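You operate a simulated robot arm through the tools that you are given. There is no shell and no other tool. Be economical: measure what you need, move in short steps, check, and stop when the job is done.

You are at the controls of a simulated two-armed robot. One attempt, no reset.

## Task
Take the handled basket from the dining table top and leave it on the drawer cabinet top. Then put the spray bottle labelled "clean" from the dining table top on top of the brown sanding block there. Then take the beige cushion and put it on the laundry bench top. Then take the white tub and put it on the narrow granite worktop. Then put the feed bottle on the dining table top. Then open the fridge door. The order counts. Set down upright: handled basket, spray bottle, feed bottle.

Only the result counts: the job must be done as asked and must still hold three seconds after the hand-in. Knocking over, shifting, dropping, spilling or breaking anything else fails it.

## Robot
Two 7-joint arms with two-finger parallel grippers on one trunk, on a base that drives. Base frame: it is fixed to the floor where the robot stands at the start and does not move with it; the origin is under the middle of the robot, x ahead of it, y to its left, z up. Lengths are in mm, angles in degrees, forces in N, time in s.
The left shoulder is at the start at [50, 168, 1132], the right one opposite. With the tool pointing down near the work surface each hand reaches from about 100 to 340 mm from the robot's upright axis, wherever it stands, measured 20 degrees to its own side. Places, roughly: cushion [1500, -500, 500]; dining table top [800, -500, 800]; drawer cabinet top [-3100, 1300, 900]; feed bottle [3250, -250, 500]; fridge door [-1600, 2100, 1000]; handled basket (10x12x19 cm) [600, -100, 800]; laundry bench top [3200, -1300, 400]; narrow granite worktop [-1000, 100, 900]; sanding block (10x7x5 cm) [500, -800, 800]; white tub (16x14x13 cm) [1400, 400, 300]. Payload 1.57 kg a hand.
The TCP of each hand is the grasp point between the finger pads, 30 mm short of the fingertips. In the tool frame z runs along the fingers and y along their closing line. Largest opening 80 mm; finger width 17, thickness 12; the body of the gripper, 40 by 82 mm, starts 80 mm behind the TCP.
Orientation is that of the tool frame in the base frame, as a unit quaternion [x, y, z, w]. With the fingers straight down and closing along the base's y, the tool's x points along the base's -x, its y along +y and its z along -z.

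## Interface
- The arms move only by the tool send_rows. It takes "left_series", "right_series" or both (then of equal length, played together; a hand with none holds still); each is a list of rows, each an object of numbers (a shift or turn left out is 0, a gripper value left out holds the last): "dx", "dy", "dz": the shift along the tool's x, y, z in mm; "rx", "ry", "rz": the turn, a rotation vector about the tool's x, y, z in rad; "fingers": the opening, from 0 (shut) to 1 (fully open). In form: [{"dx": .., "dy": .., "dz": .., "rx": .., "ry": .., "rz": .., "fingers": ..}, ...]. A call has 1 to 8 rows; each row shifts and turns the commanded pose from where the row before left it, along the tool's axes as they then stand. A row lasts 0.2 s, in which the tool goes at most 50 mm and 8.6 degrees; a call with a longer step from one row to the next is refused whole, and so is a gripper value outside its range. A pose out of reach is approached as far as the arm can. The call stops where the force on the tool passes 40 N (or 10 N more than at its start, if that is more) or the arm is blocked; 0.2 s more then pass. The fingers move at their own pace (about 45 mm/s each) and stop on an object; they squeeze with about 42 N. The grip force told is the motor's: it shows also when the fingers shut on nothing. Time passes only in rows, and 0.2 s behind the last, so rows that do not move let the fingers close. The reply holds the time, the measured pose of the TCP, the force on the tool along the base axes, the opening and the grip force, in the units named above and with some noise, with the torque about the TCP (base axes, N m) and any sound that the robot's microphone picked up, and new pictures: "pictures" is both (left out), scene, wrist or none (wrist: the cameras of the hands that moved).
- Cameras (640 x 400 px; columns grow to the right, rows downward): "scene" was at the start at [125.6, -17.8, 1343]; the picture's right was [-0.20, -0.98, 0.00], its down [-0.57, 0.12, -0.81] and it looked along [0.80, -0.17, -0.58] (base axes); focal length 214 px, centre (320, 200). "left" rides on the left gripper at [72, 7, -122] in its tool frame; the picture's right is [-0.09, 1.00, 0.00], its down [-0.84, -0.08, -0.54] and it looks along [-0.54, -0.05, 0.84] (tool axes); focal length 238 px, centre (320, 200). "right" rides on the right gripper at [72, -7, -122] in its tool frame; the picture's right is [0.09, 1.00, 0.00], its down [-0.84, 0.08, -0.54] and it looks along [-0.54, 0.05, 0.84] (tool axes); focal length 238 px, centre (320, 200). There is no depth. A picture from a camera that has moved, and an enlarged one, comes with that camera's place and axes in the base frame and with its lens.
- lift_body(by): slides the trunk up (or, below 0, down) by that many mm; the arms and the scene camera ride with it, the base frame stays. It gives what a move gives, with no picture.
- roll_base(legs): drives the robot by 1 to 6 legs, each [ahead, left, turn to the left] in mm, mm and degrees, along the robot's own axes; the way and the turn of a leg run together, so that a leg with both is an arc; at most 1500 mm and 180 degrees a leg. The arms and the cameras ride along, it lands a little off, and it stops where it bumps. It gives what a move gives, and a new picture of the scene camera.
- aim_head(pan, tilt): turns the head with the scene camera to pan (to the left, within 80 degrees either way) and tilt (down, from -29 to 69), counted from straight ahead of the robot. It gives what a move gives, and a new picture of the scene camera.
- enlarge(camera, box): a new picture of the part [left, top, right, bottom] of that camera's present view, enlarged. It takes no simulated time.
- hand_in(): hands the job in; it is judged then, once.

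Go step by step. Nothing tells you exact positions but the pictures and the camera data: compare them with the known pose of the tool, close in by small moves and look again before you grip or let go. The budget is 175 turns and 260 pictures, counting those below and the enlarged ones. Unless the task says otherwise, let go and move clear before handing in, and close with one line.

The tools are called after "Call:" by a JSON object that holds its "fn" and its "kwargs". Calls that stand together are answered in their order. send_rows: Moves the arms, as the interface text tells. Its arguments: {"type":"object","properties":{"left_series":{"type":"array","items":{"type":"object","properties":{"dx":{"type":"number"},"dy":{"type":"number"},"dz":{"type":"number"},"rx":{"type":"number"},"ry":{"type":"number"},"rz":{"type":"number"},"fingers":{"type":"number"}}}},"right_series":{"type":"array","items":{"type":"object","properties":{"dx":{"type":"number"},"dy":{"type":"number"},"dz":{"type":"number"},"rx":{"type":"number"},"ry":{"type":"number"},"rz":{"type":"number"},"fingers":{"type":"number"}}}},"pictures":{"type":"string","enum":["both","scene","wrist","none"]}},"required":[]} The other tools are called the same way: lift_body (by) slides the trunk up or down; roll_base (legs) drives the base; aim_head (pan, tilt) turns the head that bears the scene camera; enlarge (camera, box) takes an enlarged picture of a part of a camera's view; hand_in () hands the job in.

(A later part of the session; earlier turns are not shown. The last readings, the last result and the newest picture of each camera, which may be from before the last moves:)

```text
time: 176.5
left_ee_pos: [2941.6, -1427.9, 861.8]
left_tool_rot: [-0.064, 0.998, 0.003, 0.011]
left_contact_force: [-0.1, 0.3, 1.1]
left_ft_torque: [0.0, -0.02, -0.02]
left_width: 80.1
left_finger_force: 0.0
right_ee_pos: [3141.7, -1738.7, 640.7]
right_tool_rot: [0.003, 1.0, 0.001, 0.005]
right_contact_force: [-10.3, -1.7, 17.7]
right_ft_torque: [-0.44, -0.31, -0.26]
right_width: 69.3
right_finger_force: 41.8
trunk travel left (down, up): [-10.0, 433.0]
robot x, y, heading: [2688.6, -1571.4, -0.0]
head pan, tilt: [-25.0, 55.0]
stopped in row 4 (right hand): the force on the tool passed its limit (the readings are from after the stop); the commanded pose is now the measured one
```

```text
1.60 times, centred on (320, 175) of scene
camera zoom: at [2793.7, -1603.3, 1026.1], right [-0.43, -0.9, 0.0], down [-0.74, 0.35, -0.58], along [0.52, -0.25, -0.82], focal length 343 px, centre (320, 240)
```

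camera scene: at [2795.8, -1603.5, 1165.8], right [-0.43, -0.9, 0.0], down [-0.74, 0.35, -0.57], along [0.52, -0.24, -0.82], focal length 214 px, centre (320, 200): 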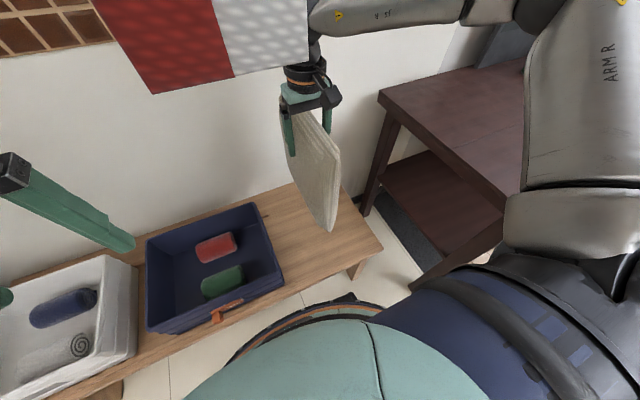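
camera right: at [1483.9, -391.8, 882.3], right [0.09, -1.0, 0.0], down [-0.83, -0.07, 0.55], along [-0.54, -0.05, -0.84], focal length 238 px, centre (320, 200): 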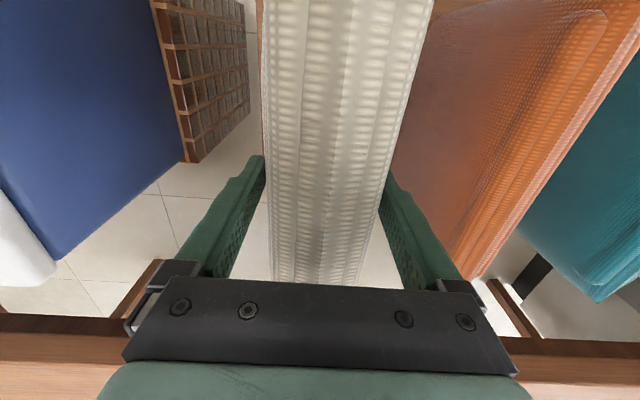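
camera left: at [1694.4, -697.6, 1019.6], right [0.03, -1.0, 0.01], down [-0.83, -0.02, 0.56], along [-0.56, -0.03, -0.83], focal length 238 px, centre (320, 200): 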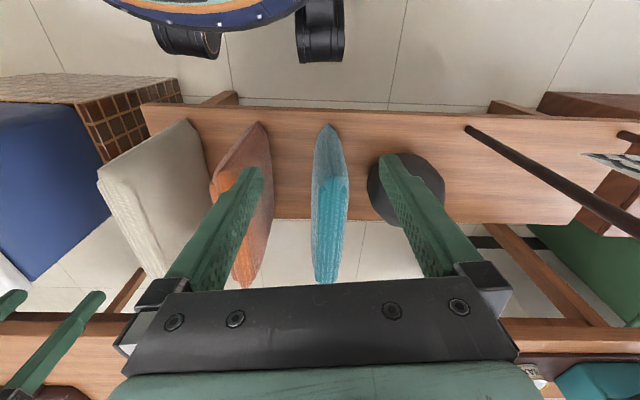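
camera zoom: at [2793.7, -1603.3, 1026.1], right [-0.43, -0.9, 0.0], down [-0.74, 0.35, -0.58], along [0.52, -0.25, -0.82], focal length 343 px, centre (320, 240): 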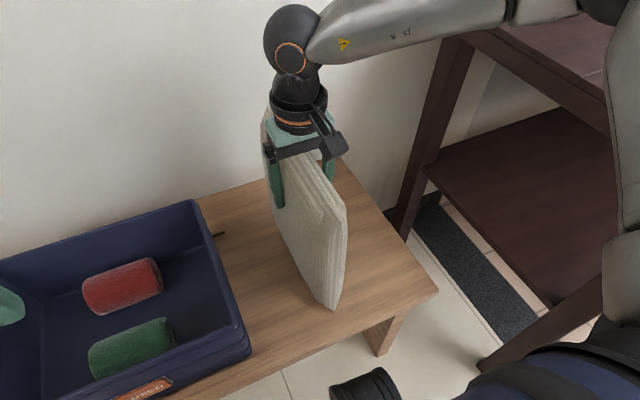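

The cushion has touched the bench at the expected height. I'll release and rise straight up.

Call:
{"fn": "send_rows", "kwargs": {"right_series": [{"dz": -2}, {"fingers": 1}, {}, {}, {"dz": -15}, {"dz": -25}], "pictures": "both"}}

```text
time: 177.9
left_ee_pos: [2942.0, -1426.6, 859.1]
left_tool_rot: [-0.063, 0.998, 0.004, 0.009]
left_contact_force: [-0.6, -0.7, -1.1]
left_ft_torque: [0.02, -0.02, 0.02]
left_width: 79.7
left_finger_force: 0.1
right_ee_pos: [3142.7, -1740.0, 678.8]
right_tool_rot: [0.003, 1.0, 0.001, 0.005]
right_contact_force: [-0.5, -0.2, 0.8]
right_ft_torque: [0.0, -0.02, 0.01]
right_width: 80.0
right_finger_force: 0.0
trunk travel left (down, up): [-10.0, 433.0]
robot x, y, heading: [2692.4, -1570.7, -0.5]
head pan, tilt: [-25.0, 55.0]
camera scene: at [2795.3, -1603.5, 1025.8], right [-0.43, -0.9, 0.0], down [-0.74, 0.35, -0.57], along [0.52, -0.25, -0.82], focal length 214 px, centre (320, 200)
camera right: at [3070.7, -1746.4, 801.2], right [-0.09, 1.0, 0.0], down [0.83, 0.07, 0.55], along [0.55, 0.05, -0.84], focal length 238 px, centre (320, 200)
```

scene: 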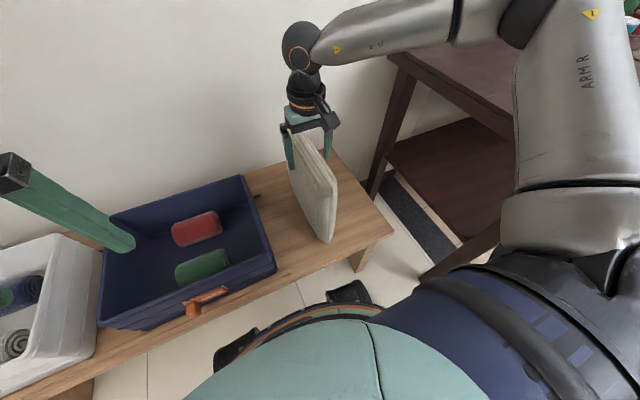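
right: 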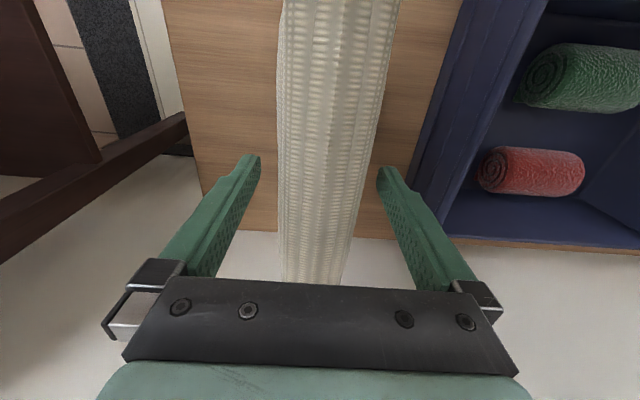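

The cushion stands on the bench. I'll raise the hand, back off, and travel towards the white tub.

Call:
{"fn": "send_rows", "kwargs": {"right_series": [{"dz": -40}, {"dz": -40}, {"dz": -40}], "pictures": "none"}}

Call:
{"fn": "roll_base", "kwargs": {"legs": [[-510, 0, 0.5], [0, 1200, 0], [0, 1150, 0], [0, 0, -90]]}}

Call:
{"fn": "aim_head", "kwargs": {"pan": -50, "tilt": 45}}

```text
time: 178.7
left_ee_pos: [2941.7, -1428.1, 860.5]
left_tool_rot: [-0.063, 0.998, 0.004, 0.008]
left_contact_force: [0.1, 0.1, -0.8]
left_ft_torque: [0.01, -0.02, 0.0]
left_width: 80.0
left_finger_force: 0.0
right_ee_pos: [3143.7, -1742.0, 799.5]
right_tool_rot: [0.002, 1.0, 0.001, 0.004]
right_contact_force: [-0.5, 0.7, 0.2]
right_ft_torque: [-0.02, -0.02, -0.01]
right_width: 80.3
right_finger_force: 0.0
trunk travel left (down, up): [-10.0, 433.0]
robot x, y, heading: [2689.0, -1572.2, -0.3]
head pan, tilt: [-25.0, 55.0]
```

```text
time: 196.7
left_ee_pos: [2322.2, 520.7, 860.4]
left_tool_rot: [0.665, 0.747, -0.004, 0.009]
left_contact_force: [-0.3, -0.3, -0.6]
left_ft_torque: [0.01, 0.02, 0.0]
left_width: 80.0
left_finger_force: 0.1
right_ee_pos: [2006.6, 323.5, 799.2]
right_tool_rot: [0.712, 0.702, -0.003, 0.004]
right_contact_force: [-0.6, -0.1, -0.7]
right_ft_torque: [0.02, -0.02, 0.0]
right_width: 80.1
right_finger_force: 0.0
trunk travel left (down, up): [-10.0, 433.0]
robot x, y, heading: [2180.4, 773.0, -90.8]
head pan, tilt: [-25.0, 55.0]
camera scene: at [2147.5, 669.2, 1025.8], right [-0.9, 0.44, 0.0], down [0.36, 0.74, -0.57], along [-0.25, -0.52, -0.82], focal length 214 px, centre (320, 200)
```

scene: 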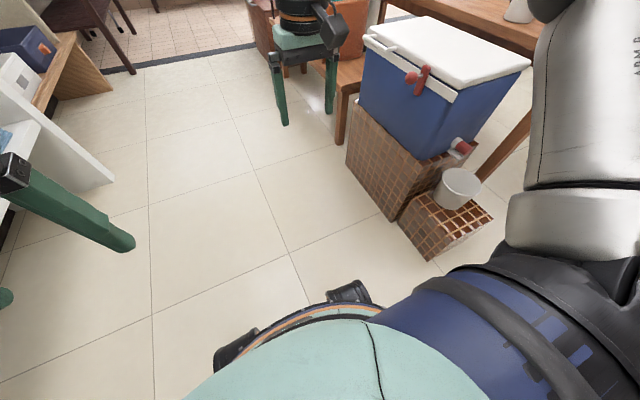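

```text
time: 197.6
left_ee_pos: [2322.1, 522.5, 858.9]
left_tool_rot: [0.664, 0.747, -0.004, 0.008]
left_contact_force: [0.1, 0.8, 0.7]
left_ft_torque: [-0.02, -0.01, -0.01]
left_width: 80.1
left_finger_force: 0.1
right_ee_pos: [2006.1, 323.4, 800.1]
right_tool_rot: [0.713, 0.701, -0.003, 0.003]
right_contact_force: [0.2, -0.3, -0.1]
right_ft_torque: [-0.01, -0.01, -0.02]
right_width: 80.3
right_finger_force: 0.1
trunk travel left (down, up): [-10.0, 433.0]
robot x, y, heading: [2180.6, 773.6, -90.8]
head pan, tilt: [-50.0, 45.0]
camera scene: at [2115.9, 682.8, 1039.2], right [-0.63, 0.78, 0.0], down [0.55, 0.45, -0.71], along [-0.55, -0.45, -0.71], focal length 214 px, centre (320, 200)
```

scene: 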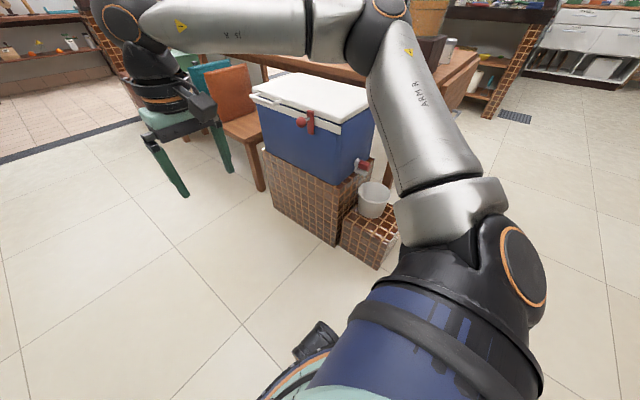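

The tub stands at about [1400, 424], in front of the cooler's tap. I'll retract the right hand and strafe closer.

Call:
{"fn": "send_rows", "kwargs": {"right_series": [{"dx": 35, "dz": -30}, {"dx": 35, "dz": -30}, {"dx": 35, "dz": -30}, {"dx": 35}], "pictures": "none"}}

Call:
{"fn": "roll_base", "kwargs": {"legs": [[0, -640, 0.8], [-70, 0, 0]]}}

Call:
{"fn": "aim_head", "kwargs": {"pan": -15, "tilt": 60}}

Call:
{"fn": "enlarge", "kwargs": {"camera": "right", "box": [0, 0, 640, 400]}}

```text
time: 198.6
left_ee_pos: [2322.1, 520.2, 859.2]
left_tool_rot: [0.665, 0.746, -0.004, 0.009]
left_contact_force: [-0.2, -0.8, -0.4]
left_ft_torque: [0.0, 0.03, -0.03]
left_width: 80.2
left_finger_force: 0.1
right_ee_pos: [2009.8, 462.6, 887.1]
right_tool_rot: [0.713, 0.701, -0.002, 0.003]
right_contact_force: [0.1, -0.2, -0.5]
right_ft_torque: [0.02, 0.02, 0.02]
right_width: 80.1
right_finger_force: 0.1
trunk travel left (down, up): [-10.0, 433.0]
robot x, y, heading: [2181.0, 772.8, -90.6]
head pan, tilt: [-50.0, 45.0]
```

```text
time: 201.3
left_ee_pos: [1837.3, 553.9, 859.4]
left_tool_rot: [0.665, 0.747, -0.003, 0.009]
left_contact_force: [0.4, -0.1, 0.6]
left_ft_torque: [0.02, 0.03, -0.01]
left_width: 80.1
left_finger_force: 0.1
right_ee_pos: [1524.1, 495.5, 886.8]
right_tool_rot: [0.714, 0.7, -0.003, 0.003]
right_contact_force: [0.1, -0.3, 0.2]
right_ft_torque: [0.0, -0.01, 0.01]
right_width: 80.1
right_finger_force: 0.1
trunk travel left (down, up): [-10.0, 433.0]
robot x, y, heading: [1692.3, 808.9, -91.1]
head pan, tilt: [-50.0, 45.0]
stopped in leg 1: the robot was blocked; the commanded pose is now the measured one
camera scene: at [1631.2, 715.4, 1039.2], right [-0.63, 0.78, 0.0], down [0.55, 0.45, -0.71], along [-0.55, -0.45, -0.71], focal length 214 px, centre (320, 200)
```

scene: 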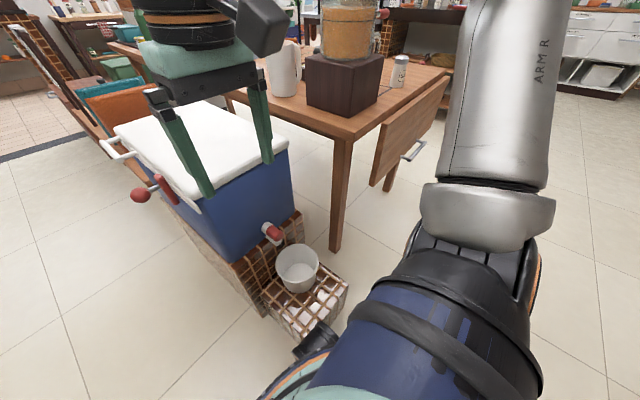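

```text
time: 202.3
left_ee_pos: [1836.4, 553.8, 860.5]
left_tool_rot: [0.665, 0.747, -0.004, 0.009]
left_contact_force: [-0.1, -0.2, 1.0]
left_ft_torque: [0.01, 0.0, 0.01]
left_width: 79.8
left_finger_force: 0.1
right_ee_pos: [1524.1, 496.1, 887.3]
right_tool_rot: [0.713, 0.701, -0.002, 0.004]
right_contact_force: [-0.4, 0.1, 0.4]
right_ft_torque: [0.0, 0.02, 0.0]
right_width: 80.0
right_finger_force: 0.1
trunk travel left (down, up): [-10.0, 433.0]
robot x, y, heading: [1694.7, 804.4, -90.7]
head pan, tilt: [-15.0, 60.0]
camera scene: at [1675.8, 702.8, 1019.8], right [-0.96, 0.28, 0.0], down [0.24, 0.83, -0.5], along [-0.14, -0.48, -0.87], focal length 214 px, centre (320, 200)
```

scene: 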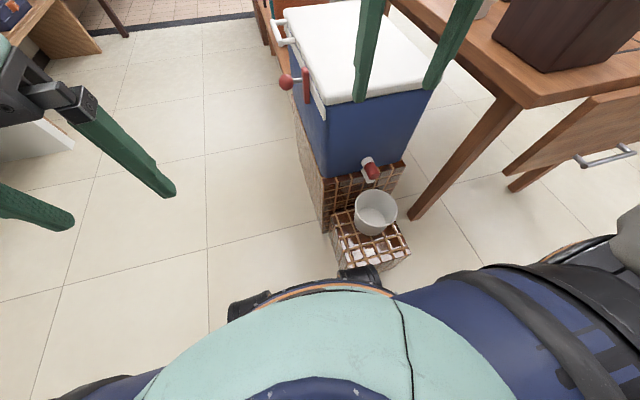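

```text
1.00 times, centred on (320, 200) of right
camera zoom: at [1519.0, 568.7, 1009.0], right [1.0, 0.08, 0.0], down [0.06, -0.83, 0.55], along [0.04, -0.55, -0.84], focal length 238 px, centre (320, 200)
```

zoom: 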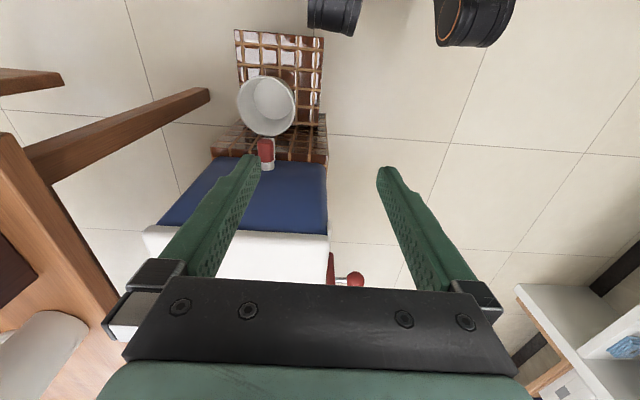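

The base just touched the tiled block, and the tub hasn't moved. I'll approach instead from the east side, facing -x, and pinch the tub's +y wall with the right hand, so first I'll back off and reposition.

Call:
{"fn": "roll_base", "kwargs": {"legs": [[-60, 0, 0], [0, 280, 0], [0, 0, -89], [0, 480, 0]]}}

Call:
{"fn": "aim_head", "kwargs": {"pan": -20, "tilt": 55}}

```text
time: 211.2
left_ee_pos: [1706.8, 257.3, 859.5]
left_tool_rot: [0.999, 0.048, -0.009, 0.004]
left_contact_force: [0.2, 0.8, 0.1]
left_ft_torque: [-0.01, 0.0, 0.01]
left_width: 80.0
left_finger_force: 0.1
right_ee_pos: [1654.8, 571.8, 887.3]
right_tool_rot: [1.0, -0.018, -0.004, 0.001]
right_contact_force: [0.3, 0.4, -0.3]
right_ft_torque: [-0.01, -0.02, 0.0]
right_width: 80.1
right_finger_force: 0.0
trunk travel left (down, up): [-10.0, 433.0]
robot x, y, heading: [1959.2, 392.7, 177.9]
head pan, tilt: [-15.0, 60.0]
camera scene: at [1858.9, 414.6, 1019.8], right [0.29, 0.96, 0.0], down [0.83, -0.26, -0.5], along [-0.48, 0.15, -0.87], focal length 214 px, centre (320, 200)
```

scene: 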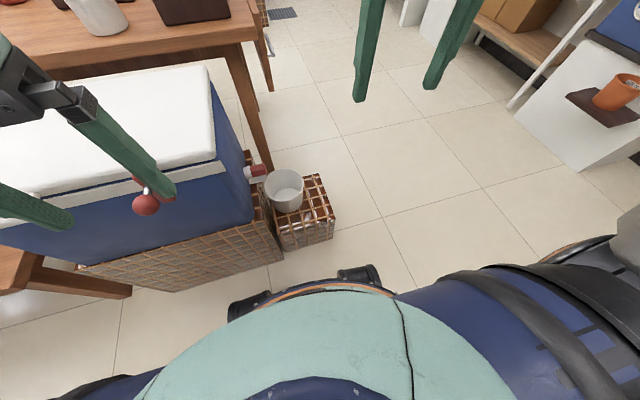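

```text
time: 211.8
left_ee_pos: [1705.6, 256.7, 859.4]
left_tool_rot: [0.999, 0.048, -0.008, 0.003]
left_contact_force: [-0.4, -0.1, 1.1]
left_ft_torque: [-0.03, -0.01, 0.01]
left_width: 79.9
left_finger_force: 0.1
right_ee_pos: [1655.3, 571.3, 887.9]
right_tool_rot: [1.0, -0.018, -0.005, 0.001]
right_contact_force: [0.0, -0.6, 0.0]
right_ft_torque: [0.0, 0.02, -0.01]
right_width: 80.1
right_finger_force: 0.0
trunk travel left (down, up): [-10.0, 433.0]
robot x, y, heading: [1965.2, 396.3, 177.9]
head pan, tilt: [-20.0, 55.0]
camera scene: at [1855.8, 422.1, 1025.8], right [0.38, 0.93, 0.0], down [0.76, -0.31, -0.57], along [-0.53, 0.22, -0.82], focal length 214 px, centre (320, 200)
```

scene: 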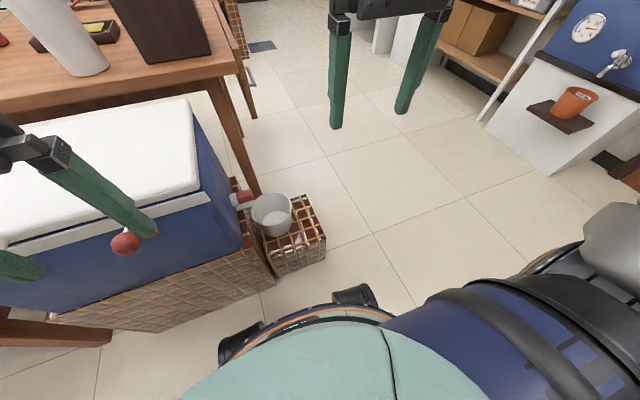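

Call:
{"fn": "roll_base", "kwargs": {"legs": [[218, 0, 2]]}}

Call:
{"fn": "send_rows", "kwargs": {"right_series": [{"dy": 20, "dz": 40}, {"dy": 20, "dz": 40}, {"dy": 20, "dz": 40}, {"dz": 45}, {"dz": 45}, {"dz": 45}], "pictures": "both"}}

```text
time: 213.2
left_ee_pos: [1567.2, 286.3, 859.2]
left_tool_rot: [0.999, 0.052, -0.007, 0.004]
left_contact_force: [-0.4, 0.3, -0.3]
left_ft_torque: [-0.02, -0.02, 0.01]
left_width: 79.9
left_finger_force: 0.1
right_ee_pos: [1513.9, 601.2, 885.8]
right_tool_rot: [1.0, -0.015, -0.001, 0.001]
right_contact_force: [-0.5, 0.1, 0.1]
right_ft_torque: [-0.06, -0.04, 0.01]
right_width: 79.9
right_finger_force: 0.0
trunk travel left (down, up): [-10.0, 433.0]
robot x, y, heading: [1820.7, 423.3, 178.2]
head pan, tilt: [-20.0, 55.0]
stopped in leg 1: the robot was blocked; the commanded pose is now the measured one
camera scene: at [1715.0, 453.0, 1025.8], right [0.37, 0.93, 0.0], down [0.76, -0.3, -0.57], along [-0.53, 0.21, -0.82], focal length 214 px, centre (320, 200)
```

scene: 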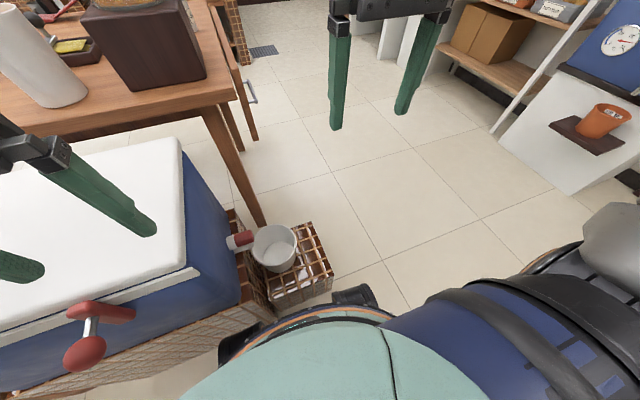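

```text
time: 214.6
left_ee_pos: [1567.0, 287.3, 860.7]
left_tool_rot: [0.999, 0.05, -0.008, 0.003]
left_contact_force: [-1.2, 0.5, 0.4]
left_ft_torque: [0.02, 0.04, 0.0]
left_width: 80.1
left_finger_force: 0.0
right_ee_pos: [1508.3, 544.1, 630.2]
right_tool_rot: [1.0, -0.016, -0.003, 0.002]
right_contact_force: [0.9, 0.3, -0.4]
right_ft_torque: [-0.03, -0.02, 0.0]
right_width: 79.8
right_finger_force: 0.1
trunk travel left (down, up): [-10.0, 433.0]
robot x, y, heading: [1821.3, 426.1, 178.2]
head pan, tilt: [-20.0, 55.0]
camera scene: at [1715.5, 452.9, 1025.9], right [0.37, 0.93, 0.0], down [0.76, -0.3, -0.57], along [-0.53, 0.21, -0.82], focal length 214 px, centre (320, 200)
camera right: at [1582.5, 549.4, 753.6], right [0.06, -1.0, 0.0], down [-0.83, -0.05, 0.55], along [-0.55, -0.04, -0.84], focal length 238 px, centre (320, 200)
```

scene: 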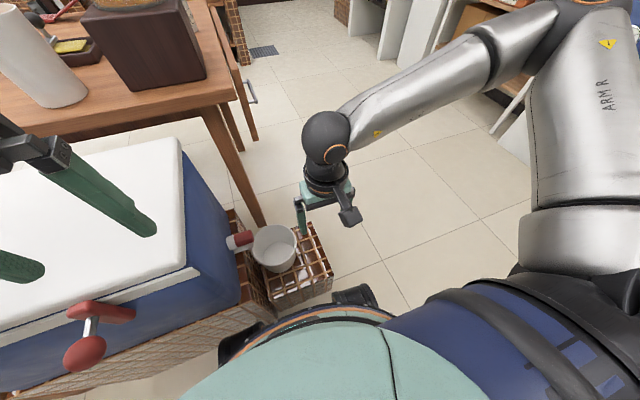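
right: 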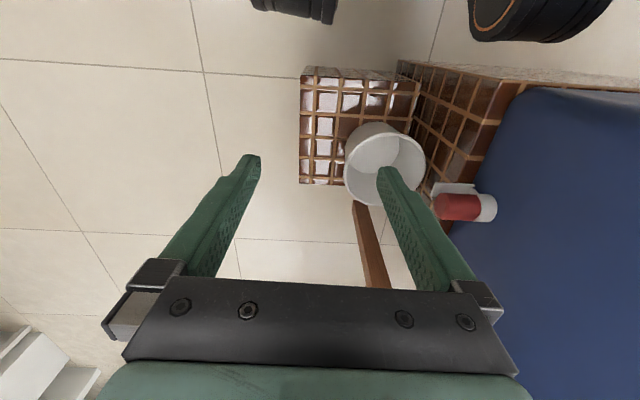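

The base can't go closer than x≈1820, but the arm should still reach the tub's +y wall at about [1405, 490]. I'll move the hand above it.

Call:
{"fn": "send_rows", "kwargs": {"right_series": [{"dx": -25, "dy": 14, "dz": 35}, {"dx": -26, "dy": 14, "dz": 35}, {"dx": -26, "dy": 14, "dz": 35}, {"dx": -26, "dy": 13, "dz": 35}, {"dz": 30}, {"dz": 20}], "pictures": "both"}}

```text
time: 216.0
left_ee_pos: [1567.9, 286.4, 858.8]
left_tool_rot: [0.999, 0.052, -0.009, 0.003]
left_contact_force: [0.3, 0.0, 0.3]
left_ft_torque: [-0.01, 0.03, 0.0]
left_width: 80.3
left_finger_force: 0.0
right_ee_pos: [1452.4, 621.3, 530.4]
right_tool_rot: [1.0, -0.015, -0.004, 0.001]
right_contact_force: [0.3, -0.4, -0.1]
right_ft_torque: [0.0, 0.03, 0.0]
right_width: 80.0
right_finger_force: 0.1
right hand out of reach, approached as far as the arm can: row 1, 2, 3, 4, 5, 6
trunk travel left (down, up): [-10.0, 433.0]
robot x, y, heading: [1824.3, 424.8, 178.3]
head pan, tilt: [-20.0, 55.0]
camera scene: at [1715.4, 453.0, 1025.8], right [0.37, 0.93, 0.0], down [0.76, -0.3, -0.57], along [-0.53, 0.21, -0.82], focal length 214 px, centre (320, 200)
camera right: at [1526.4, 626.7, 652.9], right [0.06, -1.0, 0.0], down [-0.84, -0.05, 0.55], along [-0.55, -0.04, -0.84], focal length 238 px, centre (320, 200)
```

scene: 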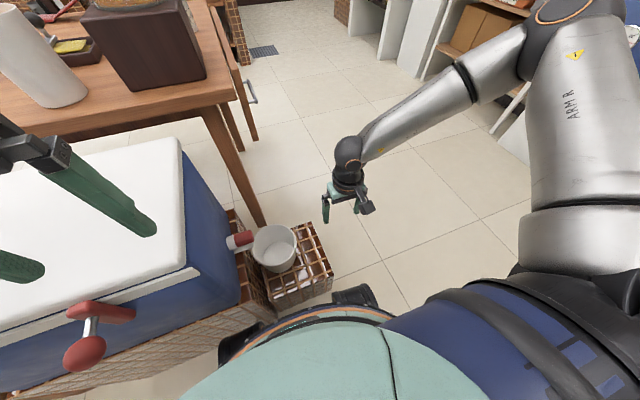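
right: 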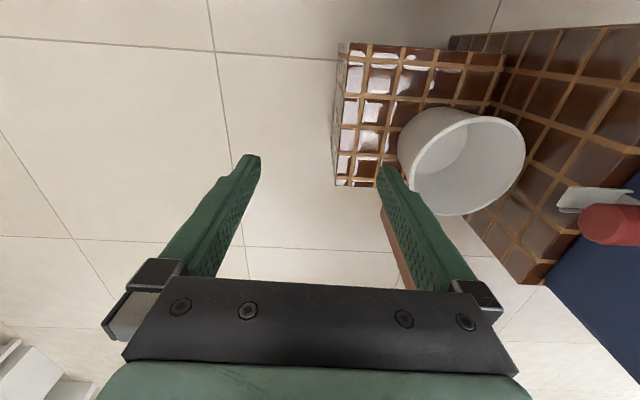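

Call:
{"fn": "send_rows", "kwargs": {"right_series": [{"dy": 30}, {"dy": 30}], "pictures": "none"}}

Call:
{"fn": "send_rows", "kwargs": {"right_series": [{"dx": 40, "dy": 20}, {"dy": 30}], "pictures": "none"}}

```text
time: 216.6
left_ee_pos: [1567.3, 286.5, 859.1]
left_tool_rot: [0.999, 0.051, -0.008, 0.004]
left_contact_force: [0.6, 0.2, -0.2]
left_ft_torque: [0.01, 0.02, 0.02]
left_width: 80.0
left_finger_force: 0.0
right_ee_pos: [1461.0, 594.0, 558.2]
right_tool_rot: [1.0, -0.016, -0.003, 0.002]
right_contact_force: [-0.2, -0.3, -0.5]
right_ft_torque: [-0.02, -0.01, -0.02]
right_width: 80.0
right_finger_force: 0.0
right hand out of reach, approached as far as the arm can: row 1, 2
trunk travel left (down, up): [-10.0, 433.0]
robot x, y, heading: [1822.8, 425.0, 178.1]
head pan, tilt: [-20.0, 55.0]
```

```text
time: 217.2
left_ee_pos: [1566.6, 287.3, 860.3]
left_tool_rot: [0.999, 0.052, -0.009, 0.004]
left_contact_force: [-0.7, -0.3, 0.1]
left_ft_torque: [0.0, 0.02, 0.01]
left_width: 79.7
left_finger_force: 0.0
right_ee_pos: [1506.1, 570.1, 575.7]
right_tool_rot: [1.0, -0.016, -0.003, 0.002]
right_contact_force: [-0.5, 0.0, 0.4]
right_ft_torque: [0.03, 0.0, -0.05]
right_width: 79.8
right_finger_force: 0.1
right hand out of reach, approached as far as the arm can: row 1, 2
trunk travel left (down, up): [-10.0, 433.0]
robot x, y, heading: [1822.9, 423.7, 178.4]
head pan, tilt: [-20.0, 55.0]
```

Call:
{"fn": "send_rows", "kwargs": {"right_series": [{"dx": 40, "dy": 10}, {"dx": 30, "dy": 10}, {"dz": 45}, {"dz": 45}, {"dz": 45}], "pictures": "scene"}}

```text
time: 218.4
left_ee_pos: [1567.1, 286.4, 859.3]
left_tool_rot: [0.999, 0.052, -0.009, 0.004]
left_contact_force: [0.4, 0.1, 0.3]
left_ft_torque: [-0.03, 0.01, 0.0]
left_width: 79.6
left_finger_force: 0.0
right_ee_pos: [1565.4, 627.3, 504.5]
right_tool_rot: [1.0, -0.016, -0.003, 0.002]
right_contact_force: [1.5, -0.1, 0.3]
right_ft_torque: [-0.01, -0.02, -0.03]
right_width: 79.8
right_finger_force: 0.0
right hand out of reach, approached as far as the arm can: row 1, 2, 3, 4, 5
trunk travel left (down, up): [-10.0, 433.0]
robot x, y, heading: [1824.4, 425.3, 178.5]
head pan, tilt: [-20.0, 55.0]
camera scene: at [1715.4, 453.0, 1025.9], right [0.37, 0.93, 0.0], down [0.76, -0.3, -0.57], along [-0.53, 0.21, -0.82], focal length 214 px, centre (320, 200)
```

scene: 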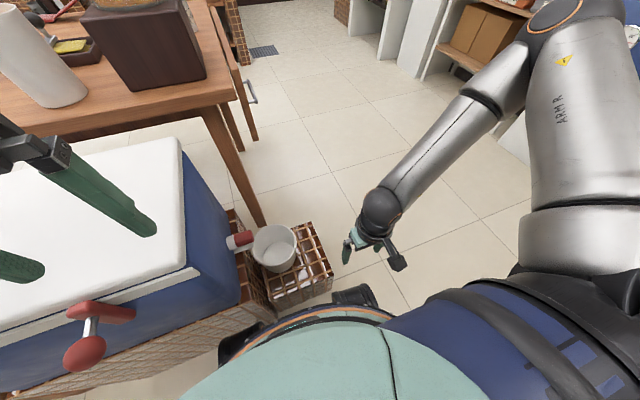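

Call:
{"fn": "send_rows", "kwargs": {"right_series": [{"dy": -35, "dz": 30}, {"dy": -35, "dz": 30}, {"dy": -35, "dz": 30}, {"dz": 40}, {"dz": 40}, {"dz": 40}], "pictures": "scene"}}

```text
time: 219.8
left_ee_pos: [1568.0, 285.9, 860.0]
left_tool_rot: [0.999, 0.051, -0.008, 0.004]
left_contact_force: [0.3, -0.8, -0.3]
left_ft_torque: [-0.02, 0.01, 0.01]
left_width: 79.9
left_finger_force: 0.1
right_ee_pos: [1586.2, 761.4, 435.0]
right_tool_rot: [1.0, -0.015, -0.003, 0.001]
right_contact_force: [-0.8, -0.3, 0.9]
right_ft_torque: [0.01, 0.0, -0.01]
right_width: 79.7
right_finger_force: 0.0
right hand out of reach, approached as far as the arm can: row 2, 3, 4, 5, 6
trunk travel left (down, up): [-10.0, 433.0]
robot x, y, heading: [1825.3, 428.3, 178.2]
head pan, tilt: [-20.0, 55.0]
camera scene: at [1715.4, 453.2, 1025.8], right [0.37, 0.93, 0.0], down [0.76, -0.3, -0.57], along [-0.53, 0.21, -0.82], focal length 214 px, centre (320, 200)
```

scene: 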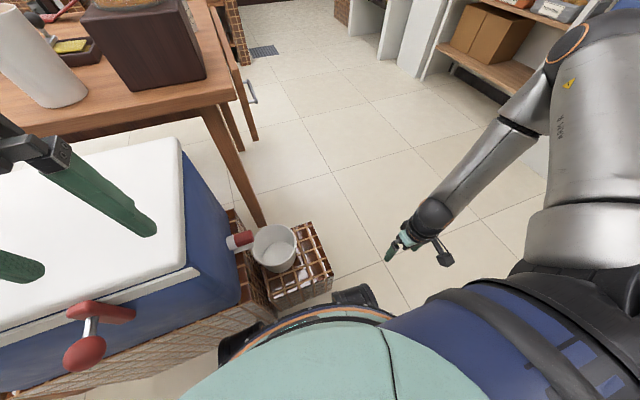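

The elbow seems stuck in a high, outward posture. I'll fold the hand back near the body at a higher level and then descend, to bring the elbow down.

Call:
{"fn": "send_rows", "kwargs": {"right_series": [{"dz": -45}, {"dz": -45}, {"dz": -45}, {"dx": 45}, {"dx": 45, "dy": 15}, {"dx": 30, "dy": 20}], "pictures": "none"}}

Call:
{"fn": "send_rows", "kwargs": {"right_series": [{"dz": 40}, {"dz": 40}, {"dz": 40}, {"dz": 40}, {"dz": 40}], "pictures": "scene"}}

```text
time: 221.2
left_ee_pos: [1567.0, 287.4, 860.5]
left_tool_rot: [0.999, 0.052, -0.008, 0.005]
left_contact_force: [0.2, -0.2, 0.7]
left_ft_torque: [0.01, -0.01, 0.01]
left_width: 79.8
left_finger_force: 0.1
right_ee_pos: [1629.7, 779.9, 528.2]
right_tool_rot: [1.0, -0.015, -0.002, 0.001]
right_contact_force: [-0.4, 0.6, 0.0]
right_ft_torque: [0.0, -0.01, 0.02]
right_width: 79.9
right_finger_force: 0.0
right hand out of reach, approached as far as the arm can: row 4, 5, 6
trunk travel left (down, up): [-10.0, 433.0]
robot x, y, heading: [1823.3, 429.4, 178.4]
head pan, tilt: [-20.0, 55.0]
```

```text
time: 222.4
left_ee_pos: [1567.2, 286.4, 859.9]
left_tool_rot: [0.999, 0.052, -0.009, 0.004]
left_contact_force: [-0.8, -0.4, 0.9]
left_ft_torque: [0.03, -0.02, 0.0]
left_width: 79.9
left_finger_force: 0.0
right_ee_pos: [1631.0, 781.6, 329.7]
right_tool_rot: [1.0, -0.014, -0.002, -0.001]
right_contact_force: [-0.3, -0.4, 0.1]
right_ft_torque: [0.01, -0.01, -0.02]
right_width: 80.0
right_finger_force: 0.0
trunk travel left (down, up): [-10.0, 433.0]
robot x, y, heading: [1822.3, 424.1, 178.2]
head pan, tilt: [-20.0, 55.0]
camera scene: at [1715.4, 452.9, 1025.9], right [0.37, 0.93, 0.0], down [0.76, -0.3, -0.57], along [-0.53, 0.21, -0.82], focal length 214 px, centre (320, 200)
```

scene: 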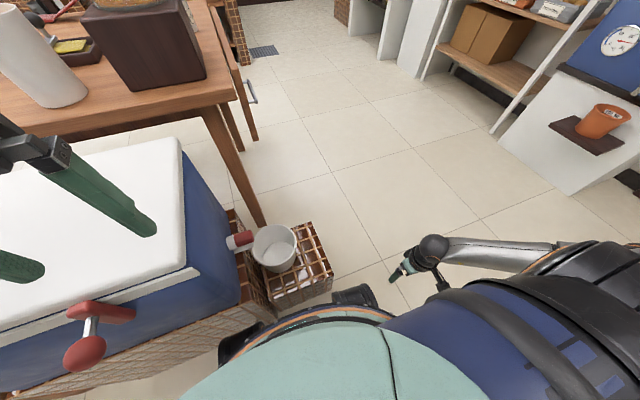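

The arm has switched to a low-elbow posture. I'll raise slightly and go in over the tub.

Call:
{"fn": "send_rows", "kwargs": {"right_series": [{"dz": -45}, {"dz": -45}, {"dx": -25, "dy": 35}, {"dx": -25, "dy": 35}, {"dx": -25, "dy": 35}, {"dx": -25, "dy": 35}], "pictures": "scene"}}

```text
time: 223.8
left_ee_pos: [1567.3, 286.7, 859.4]
left_tool_rot: [0.999, 0.052, -0.009, 0.003]
left_contact_force: [-0.3, 0.2, 0.0]
left_ft_torque: [0.02, -0.01, 0.03]
left_width: 80.2
left_finger_force: 0.1
right_ee_pos: [1529.0, 640.5, 422.2]
right_tool_rot: [1.0, -0.016, -0.003, 0.0]
right_contact_force: [0.6, -0.1, 0.1]
right_ft_torque: [0.02, -0.04, 0.01]
right_width: 79.9
right_finger_force: 0.1
trunk travel left (down, up): [-10.0, 433.0]
robot x, y, heading: [1825.4, 423.6, 177.9]
head pan, tilt: [-20.0, 55.0]
camera scene: at [1715.5, 453.1, 1025.9], right [0.37, 0.93, 0.0], down [0.76, -0.3, -0.57], along [-0.53, 0.21, -0.82], focal length 214 px, centre (320, 200)
```

scene: 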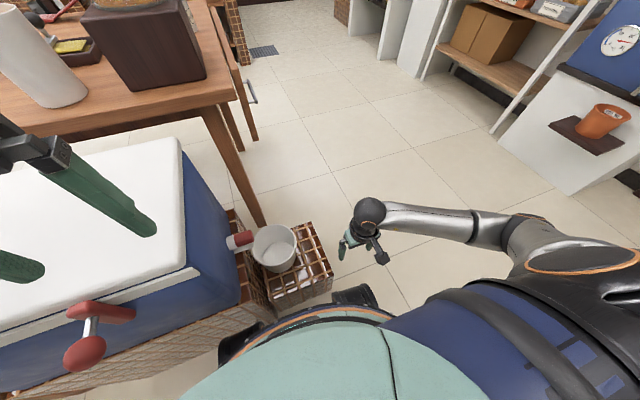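

Reaching works now. I'll continue inward and forward above the tub's wall.

Call:
{"fn": "send_rows", "kwargs": {"right_series": [{"dx": -25, "dy": 30}, {"dx": -25, "dy": 30}, {"dx": -25, "dy": 30}, {"dx": -25, "dy": 30}], "pictures": "both"}}

```text
time: 224.8
left_ee_pos: [1567.4, 287.2, 858.4]
left_tool_rot: [0.999, 0.051, -0.008, 0.003]
left_contact_force: [-0.4, 0.0, -0.5]
left_ft_torque: [-0.02, -0.01, -0.02]
left_width: 80.3
left_finger_force: 0.0
right_ee_pos: [1428.2, 526.7, 421.3]
right_tool_rot: [1.0, -0.016, -0.003, 0.0]
right_contact_force: [-0.6, 0.0, -0.9]
right_ft_torque: [-0.01, 0.02, 0.01]
right_width: 79.7
right_finger_force: 0.0
trunk travel left (down, up): [-10.0, 433.0]
robot x, y, heading: [1819.6, 426.5, 178.4]
head pan, tilt: [-20.0, 55.0]
camera scene: at [1715.4, 453.1, 1025.8], right [0.37, 0.93, 0.0], down [0.76, -0.3, -0.57], along [-0.53, 0.21, -0.82], focal length 214 px, centre (320, 200)
camera right: at [1501.7, 530.8, 544.6], right [0.06, -1.0, 0.0], down [-0.84, -0.05, 0.55], along [-0.55, -0.03, -0.84], focal length 238 px, centre (320, 200)
```

scene: 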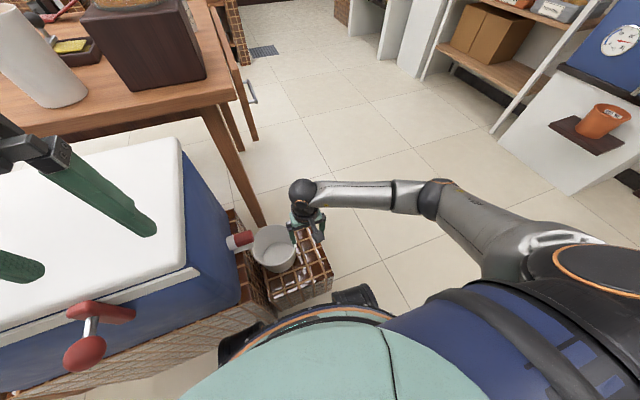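
right: 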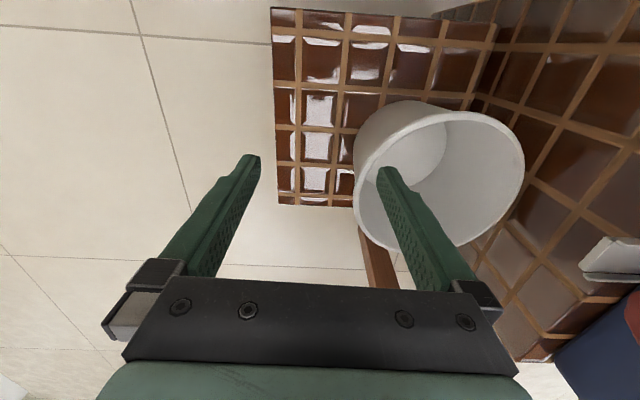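

The tub's rim centre is at [1408, 420] with the rim at z≈357, so the +y wall is near y≈491. I'll centre over the wall and descend.

Call:
{"fn": "send_rows", "kwargs": {"right_series": [{"dx": -22, "dy": 36}, {"dz": 20}], "pictures": "wrist"}}

```text
time: 225.4
left_ee_pos: [1566.9, 286.0, 859.8]
left_tool_rot: [0.999, 0.051, -0.009, 0.003]
left_contact_force: [0.2, -0.2, -0.2]
left_ft_torque: [-0.02, 0.01, 0.02]
left_width: 80.1
left_finger_force: 0.1
right_ee_pos: [1400.2, 489.6, 400.3]
right_tool_rot: [1.0, -0.016, -0.003, 0.001]
right_contact_force: [0.4, 0.8, -0.1]
right_ft_torque: [0.02, 0.02, -0.02]
right_width: 80.0
right_finger_force: 0.1
trunk travel left (down, up): [-10.0, 433.0]
robot x, y, heading: [1824.7, 421.8, 178.4]
head pan, tilt: [-20.0, 55.0]
camera right: at [1473.1, 494.2, 523.5], right [0.06, -1.0, 0.0], down [-0.84, -0.05, 0.55], along [-0.55, -0.03, -0.84], focal length 238 px, centre (320, 200)
```

right: 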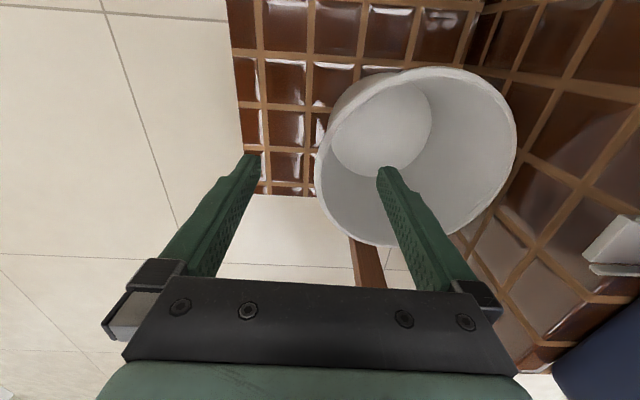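

Call:
{"fn": "send_rows", "kwargs": {"right_series": [{"dx": 5, "dy": -1, "dz": 20}, {"dz": 20}, {"dz": 20}, {"fingers": 0}, {}, {}, {}], "pictures": "wrist"}}

```text
time: 227.0
left_ee_pos: [1567.6, 287.3, 859.2]
left_tool_rot: [0.999, 0.052, -0.009, 0.003]
left_contact_force: [-1.1, -0.9, 1.3]
left_ft_torque: [-0.02, 0.02, 0.0]
left_width: 80.0
left_finger_force: 0.1
right_ee_pos: [1403.8, 490.2, 341.7]
right_tool_rot: [1.0, -0.015, -0.005, 0.002]
right_contact_force: [-1.9, 0.2, 4.8]
right_ft_torque: [-0.67, 0.01, -0.25]
right_width: 12.9
right_finger_force: 12.6
trunk travel left (down, up): [-10.0, 433.0]
robot x, y, heading: [1825.0, 421.6, 178.6]
head pan, tilt: [-20.0, 55.0]
camera right: at [1477.6, 495.9, 463.9], right [0.06, -1.0, 0.0], down [-0.83, -0.05, 0.55], along [-0.55, -0.04, -0.84], focal length 238 px, centre (320, 200)
```

right: 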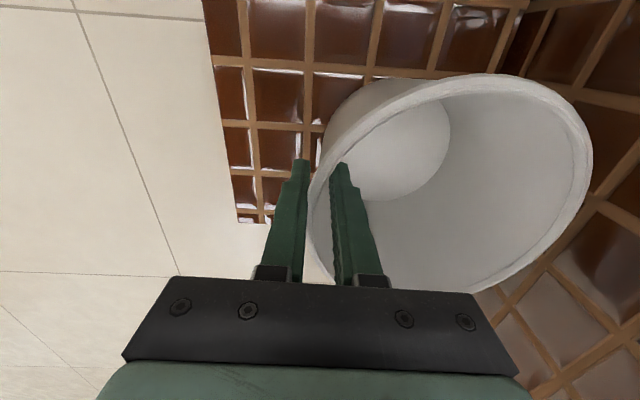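

The wall is pinched. I'll let the grip settle, lift a little and check.

Call:
{"fn": "send_rows", "kwargs": {"right_series": [{}, {}, {"dz": -15}, {"dz": -20}, {"dz": -25}], "pictures": "both"}}

```text
time: 228.2
left_ee_pos: [1566.4, 286.2, 859.6]
left_tool_rot: [0.999, 0.052, -0.008, 0.003]
left_contact_force: [-0.3, 0.1, 0.9]
left_ft_torque: [0.04, 0.0, 0.0]
left_width: 80.3
left_finger_force: 0.1
right_ee_pos: [1405.7, 493.5, 399.7]
right_tool_rot: [1.0, -0.016, -0.003, 0.0]
right_contact_force: [0.0, -0.8, -2.5]
right_ft_torque: [0.06, 0.01, -0.03]
right_width: 2.4
right_finger_force: 24.4
trunk travel left (down, up): [-10.0, 433.0]
robot x, y, heading: [1821.4, 421.6, 178.3]
head pan, tilt: [-20.0, 55.0]
camera scene: at [1715.3, 453.0, 1025.8], right [0.37, 0.93, 0.0], down [0.76, -0.3, -0.57], along [-0.53, 0.21, -0.82], focal length 214 px, centre (320, 200)
camera right: at [1478.7, 497.7, 523.9], right [0.06, -1.0, 0.0], down [-0.84, -0.05, 0.55], along [-0.54, -0.03, -0.84], focal length 238 px, centre (320, 200)
```

scene: 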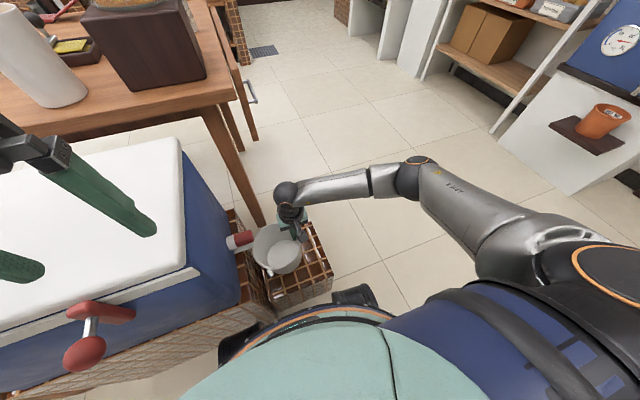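
right: 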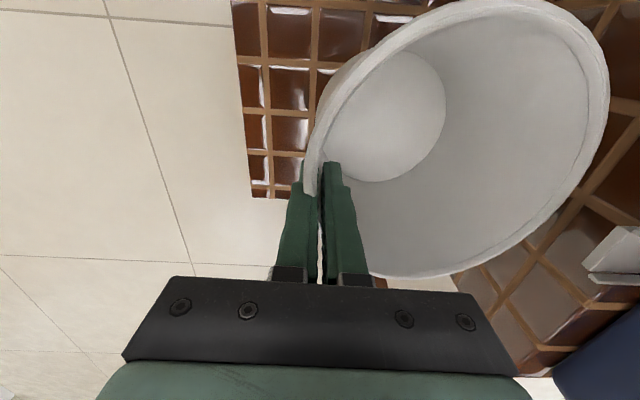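

The rim slid towards the fingertips, so the grip is shallow. I'll set the tub back down and regrip.

Call:
{"fn": "send_rows", "kwargs": {"right_series": [{"dz": 20}, {"dz": 20}, {"dz": 12}], "pictures": "both"}}

Call:
{"fn": "enlarge", "kwargs": {"camera": "scene", "box": [220, 170, 360, 310]}}

```text
time: 229.0
left_ee_pos: [1566.7, 285.7, 859.6]
left_tool_rot: [0.999, 0.052, -0.007, 0.005]
left_contact_force: [-0.1, 0.7, 0.4]
left_ft_torque: [0.02, 0.01, 0.01]
left_width: 79.7
left_finger_force: 0.0
right_ee_pos: [1404.3, 494.0, 349.6]
right_tool_rot: [1.0, -0.015, -0.002, 0.001]
right_contact_force: [0.4, 0.9, -1.1]
right_ft_torque: [0.08, 0.01, 0.0]
right_width: 2.6
right_finger_force: 24.3
trunk travel left (down, up): [-10.0, 433.0]
robot x, y, heading: [1818.7, 425.1, 178.3]
head pan, tilt: [-20.0, 55.0]
camera scene: at [1715.3, 453.0, 1025.8], right [0.37, 0.93, 0.0], down [0.76, -0.3, -0.57], along [-0.53, 0.21, -0.82], focal length 214 px, centre (320, 200)
camera right: at [1478.6, 498.6, 472.5], right [0.06, -1.0, 0.0], down [-0.84, -0.05, 0.55], along [-0.55, -0.03, -0.84], focal length 238 px, centre (320, 200)
```

scene: 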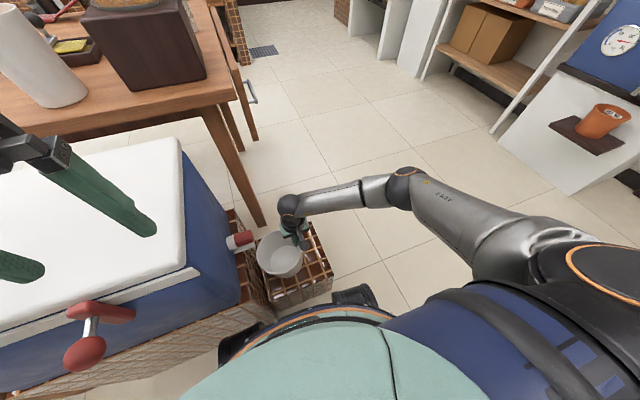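
right: 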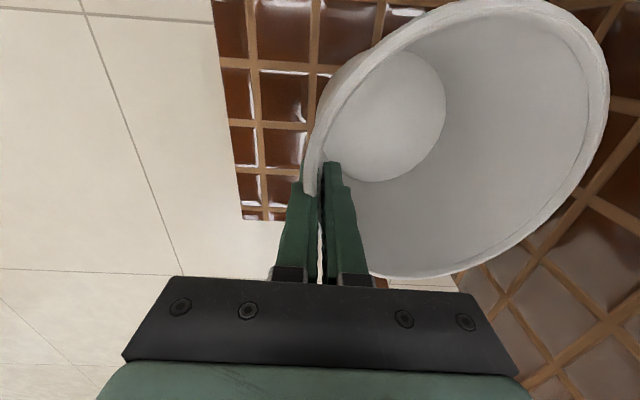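

```text
2.86 times, centred on (290, 240) of scene
camera zoom: at [1715.3, 453.0, 1025.8], right [0.37, 0.93, 0.0], down [0.76, -0.3, -0.57], along [-0.53, 0.21, -0.82], focal length 613 px, centre (406, 86)
```

zoom: 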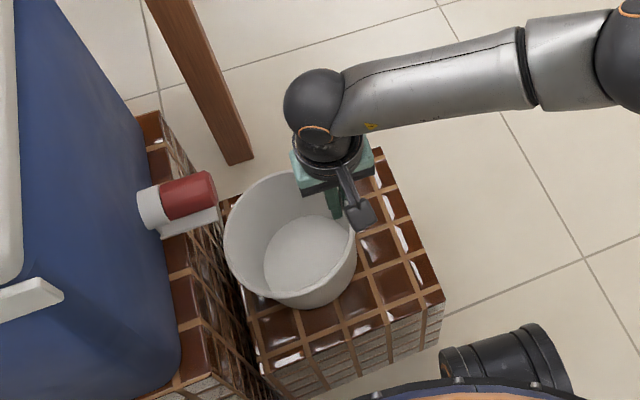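

The tub is held firmly and unchanged between frames, with the rim about at the TCP. I'll lift slightly, move it away from the tap, then up and out.

Call:
{"fn": "send_rows", "kwargs": {"right_series": [{"dz": -20}, {"dz": -15}, {"dy": -20}, {"dy": -25}, {"dy": -25}, {"dz": -30}, {"dz": -30}, {"dz": -30}], "pictures": "both"}}

```text
time: 230.8
left_ee_pos: [1567.4, 286.7, 859.3]
left_tool_rot: [0.999, 0.051, -0.008, 0.004]
left_contact_force: [0.5, 1.0, -0.4]
left_ft_torque: [-0.01, -0.02, 0.01]
left_width: 80.0
left_finger_force: 0.0
right_ee_pos: [1408.9, 561.2, 475.2]
right_tool_rot: [1.0, -0.016, -0.003, 0.002]
right_contact_force: [-0.7, 0.4, -1.1]
right_ft_torque: [0.06, 0.07, -0.01]
right_width: 2.5
right_finger_force: 24.2
trunk travel left (down, up): [-10.0, 433.0]
robot x, y, heading: [1825.7, 425.9, 178.4]
head pan, tilt: [-20.0, 55.0]
camera scene: at [1715.3, 453.1, 1025.8], right [0.37, 0.93, 0.0], down [0.76, -0.3, -0.57], along [-0.53, 0.21, -0.82], focal length 214 px, centre (320, 200)
camera right: at [1482.5, 565.9, 598.1], right [0.06, -1.0, 0.0], down [-0.84, -0.05, 0.55], along [-0.55, -0.03, -0.84], focal length 238 px, centre (320, 200)
```

scene: 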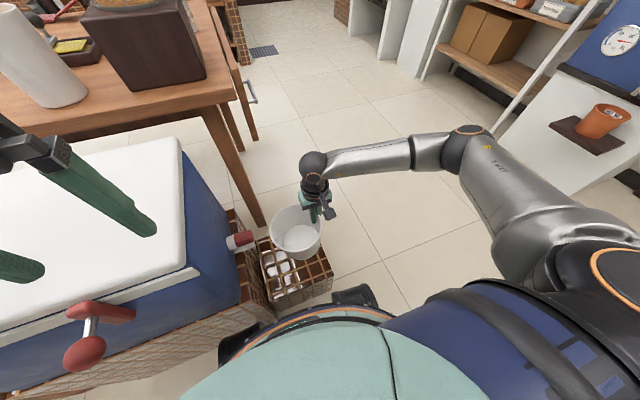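
right: 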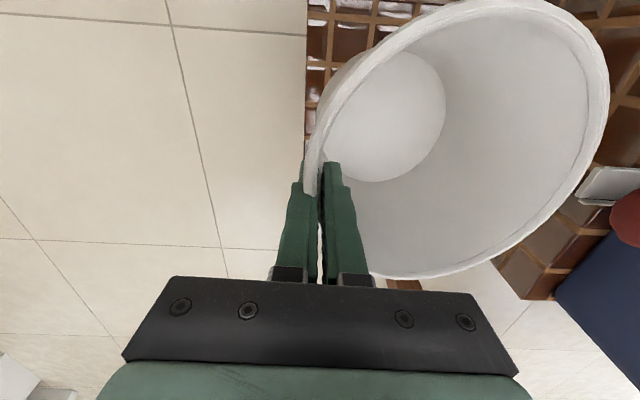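

The tub is held stably. I'll back off, raise the trunk, and drive round towards the granite worktop.

Call:
{"fn": "roll_base", "kwargs": {"legs": [[-150, 0, 1.6], [0, -560, 0]]}}

Call:
{"fn": "lift_body", "kwargs": {"by": 420}}

Call:
{"fn": "roll_base", "kwargs": {"legs": [[1400, 0, 0], [700, 0, 0]]}}

Call:
{"fn": "aim_head", "kwargs": {"pan": 25, "tilt": 30}}

```text
time: 235.0
left_ee_pos: [1716.8, 832.8, 859.1]
left_tool_rot: [0.998, 0.07, -0.008, 0.004]
left_contact_force: [-0.1, -0.4, -0.4]
left_ft_torque: [-0.01, 0.01, 0.02]
left_width: 80.3
left_finger_force: 0.1
right_ee_pos: [1548.3, 1101.6, 474.6]
right_tool_rot: [1.0, 0.003, -0.003, 0.001]
right_contact_force: [-0.1, -0.4, -1.4]
right_ft_torque: [0.08, 0.03, 0.03]
right_width: 2.3
right_finger_force: 24.1
trunk travel left (down, up): [-10.0, 433.0]
robot x, y, heading: [1964.5, 981.3, -179.5]
head pan, tilt: [-20.0, 55.0]
camera scene: at [1858.3, 1005.1, 1025.8], right [0.34, 0.94, 0.0], down [0.77, -0.28, -0.57], along [-0.54, 0.19, -0.82], focal length 214 px, centre (320, 200)
```

scene: 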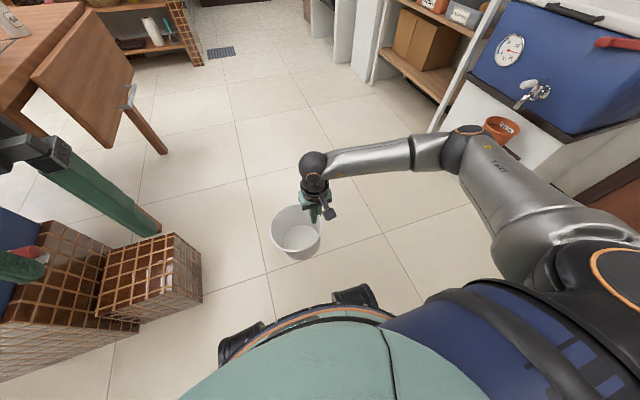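

```text
refused: 420 is not a number from -400 to 400
```

```text
time: 245.4
left_ee_pos: [-384.3, 858.8, 860.3]
left_tool_rot: [0.998, 0.06, -0.009, 0.004]
left_contact_force: [0.3, -0.9, 0.0]
left_ft_torque: [0.0, 0.01, -0.05]
left_width: 80.0
left_finger_force: 0.1
right_ee_pos: [-546.2, 1131.0, 476.2]
right_tool_rot: [1.0, -0.008, -0.002, 0.0]
right_contact_force: [0.5, 0.3, -1.4]
right_ft_torque: [0.08, 0.03, 0.02]
right_width: 2.2
right_finger_force: 23.3
trunk travel left (down, up): [-10.0, 433.0]
robot x, y, heading: [-132.9, 1002.4, 179.0]
head pan, tilt: [-20.0, 55.0]
camera scene: at [-238.6, 1027.5, 1025.8], right [0.36, 0.93, 0.0], down [0.77, -0.29, -0.57], along [-0.54, 0.2, -0.82], focal length 214 px, centre (320, 200)
```

scene: 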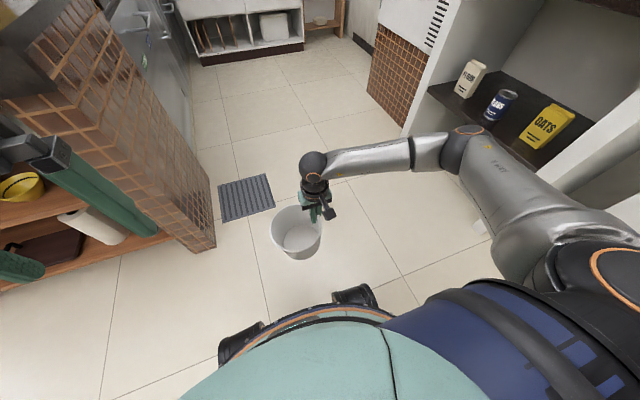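

```text
time: 246.5
left_ee_pos: [-385.5, 858.3, 858.0]
left_tool_rot: [0.998, 0.059, -0.009, 0.004]
left_contact_force: [0.0, -0.3, 0.1]
left_ft_torque: [0.03, 0.0, 0.0]
left_width: 79.9
left_finger_force: 0.1
right_ee_pos: [-546.4, 1130.9, 476.2]
right_tool_rot: [1.0, -0.008, -0.002, 0.0]
right_contact_force: [-0.3, 0.8, -1.4]
right_ft_torque: [0.06, 0.02, -0.03]
right_width: 2.4
right_finger_force: 24.1
trunk travel left (down, up): [-10.0, 433.0]
robot x, y, heading: [-129.8, 1002.3, 179.0]
head pan, tilt: [25.0, 30.0]
camera scene: at [-253.8, 964.9, 1061.8], right [-0.41, 0.91, 0.0], down [0.46, 0.2, -0.87], along [-0.79, -0.35, -0.5], focal length 214 px, centre (320, 200)
```

scene: 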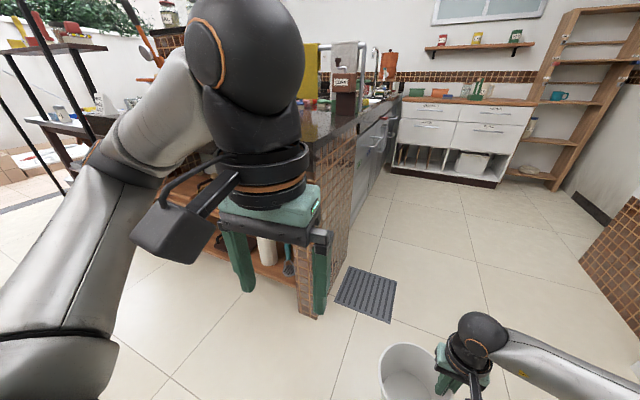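

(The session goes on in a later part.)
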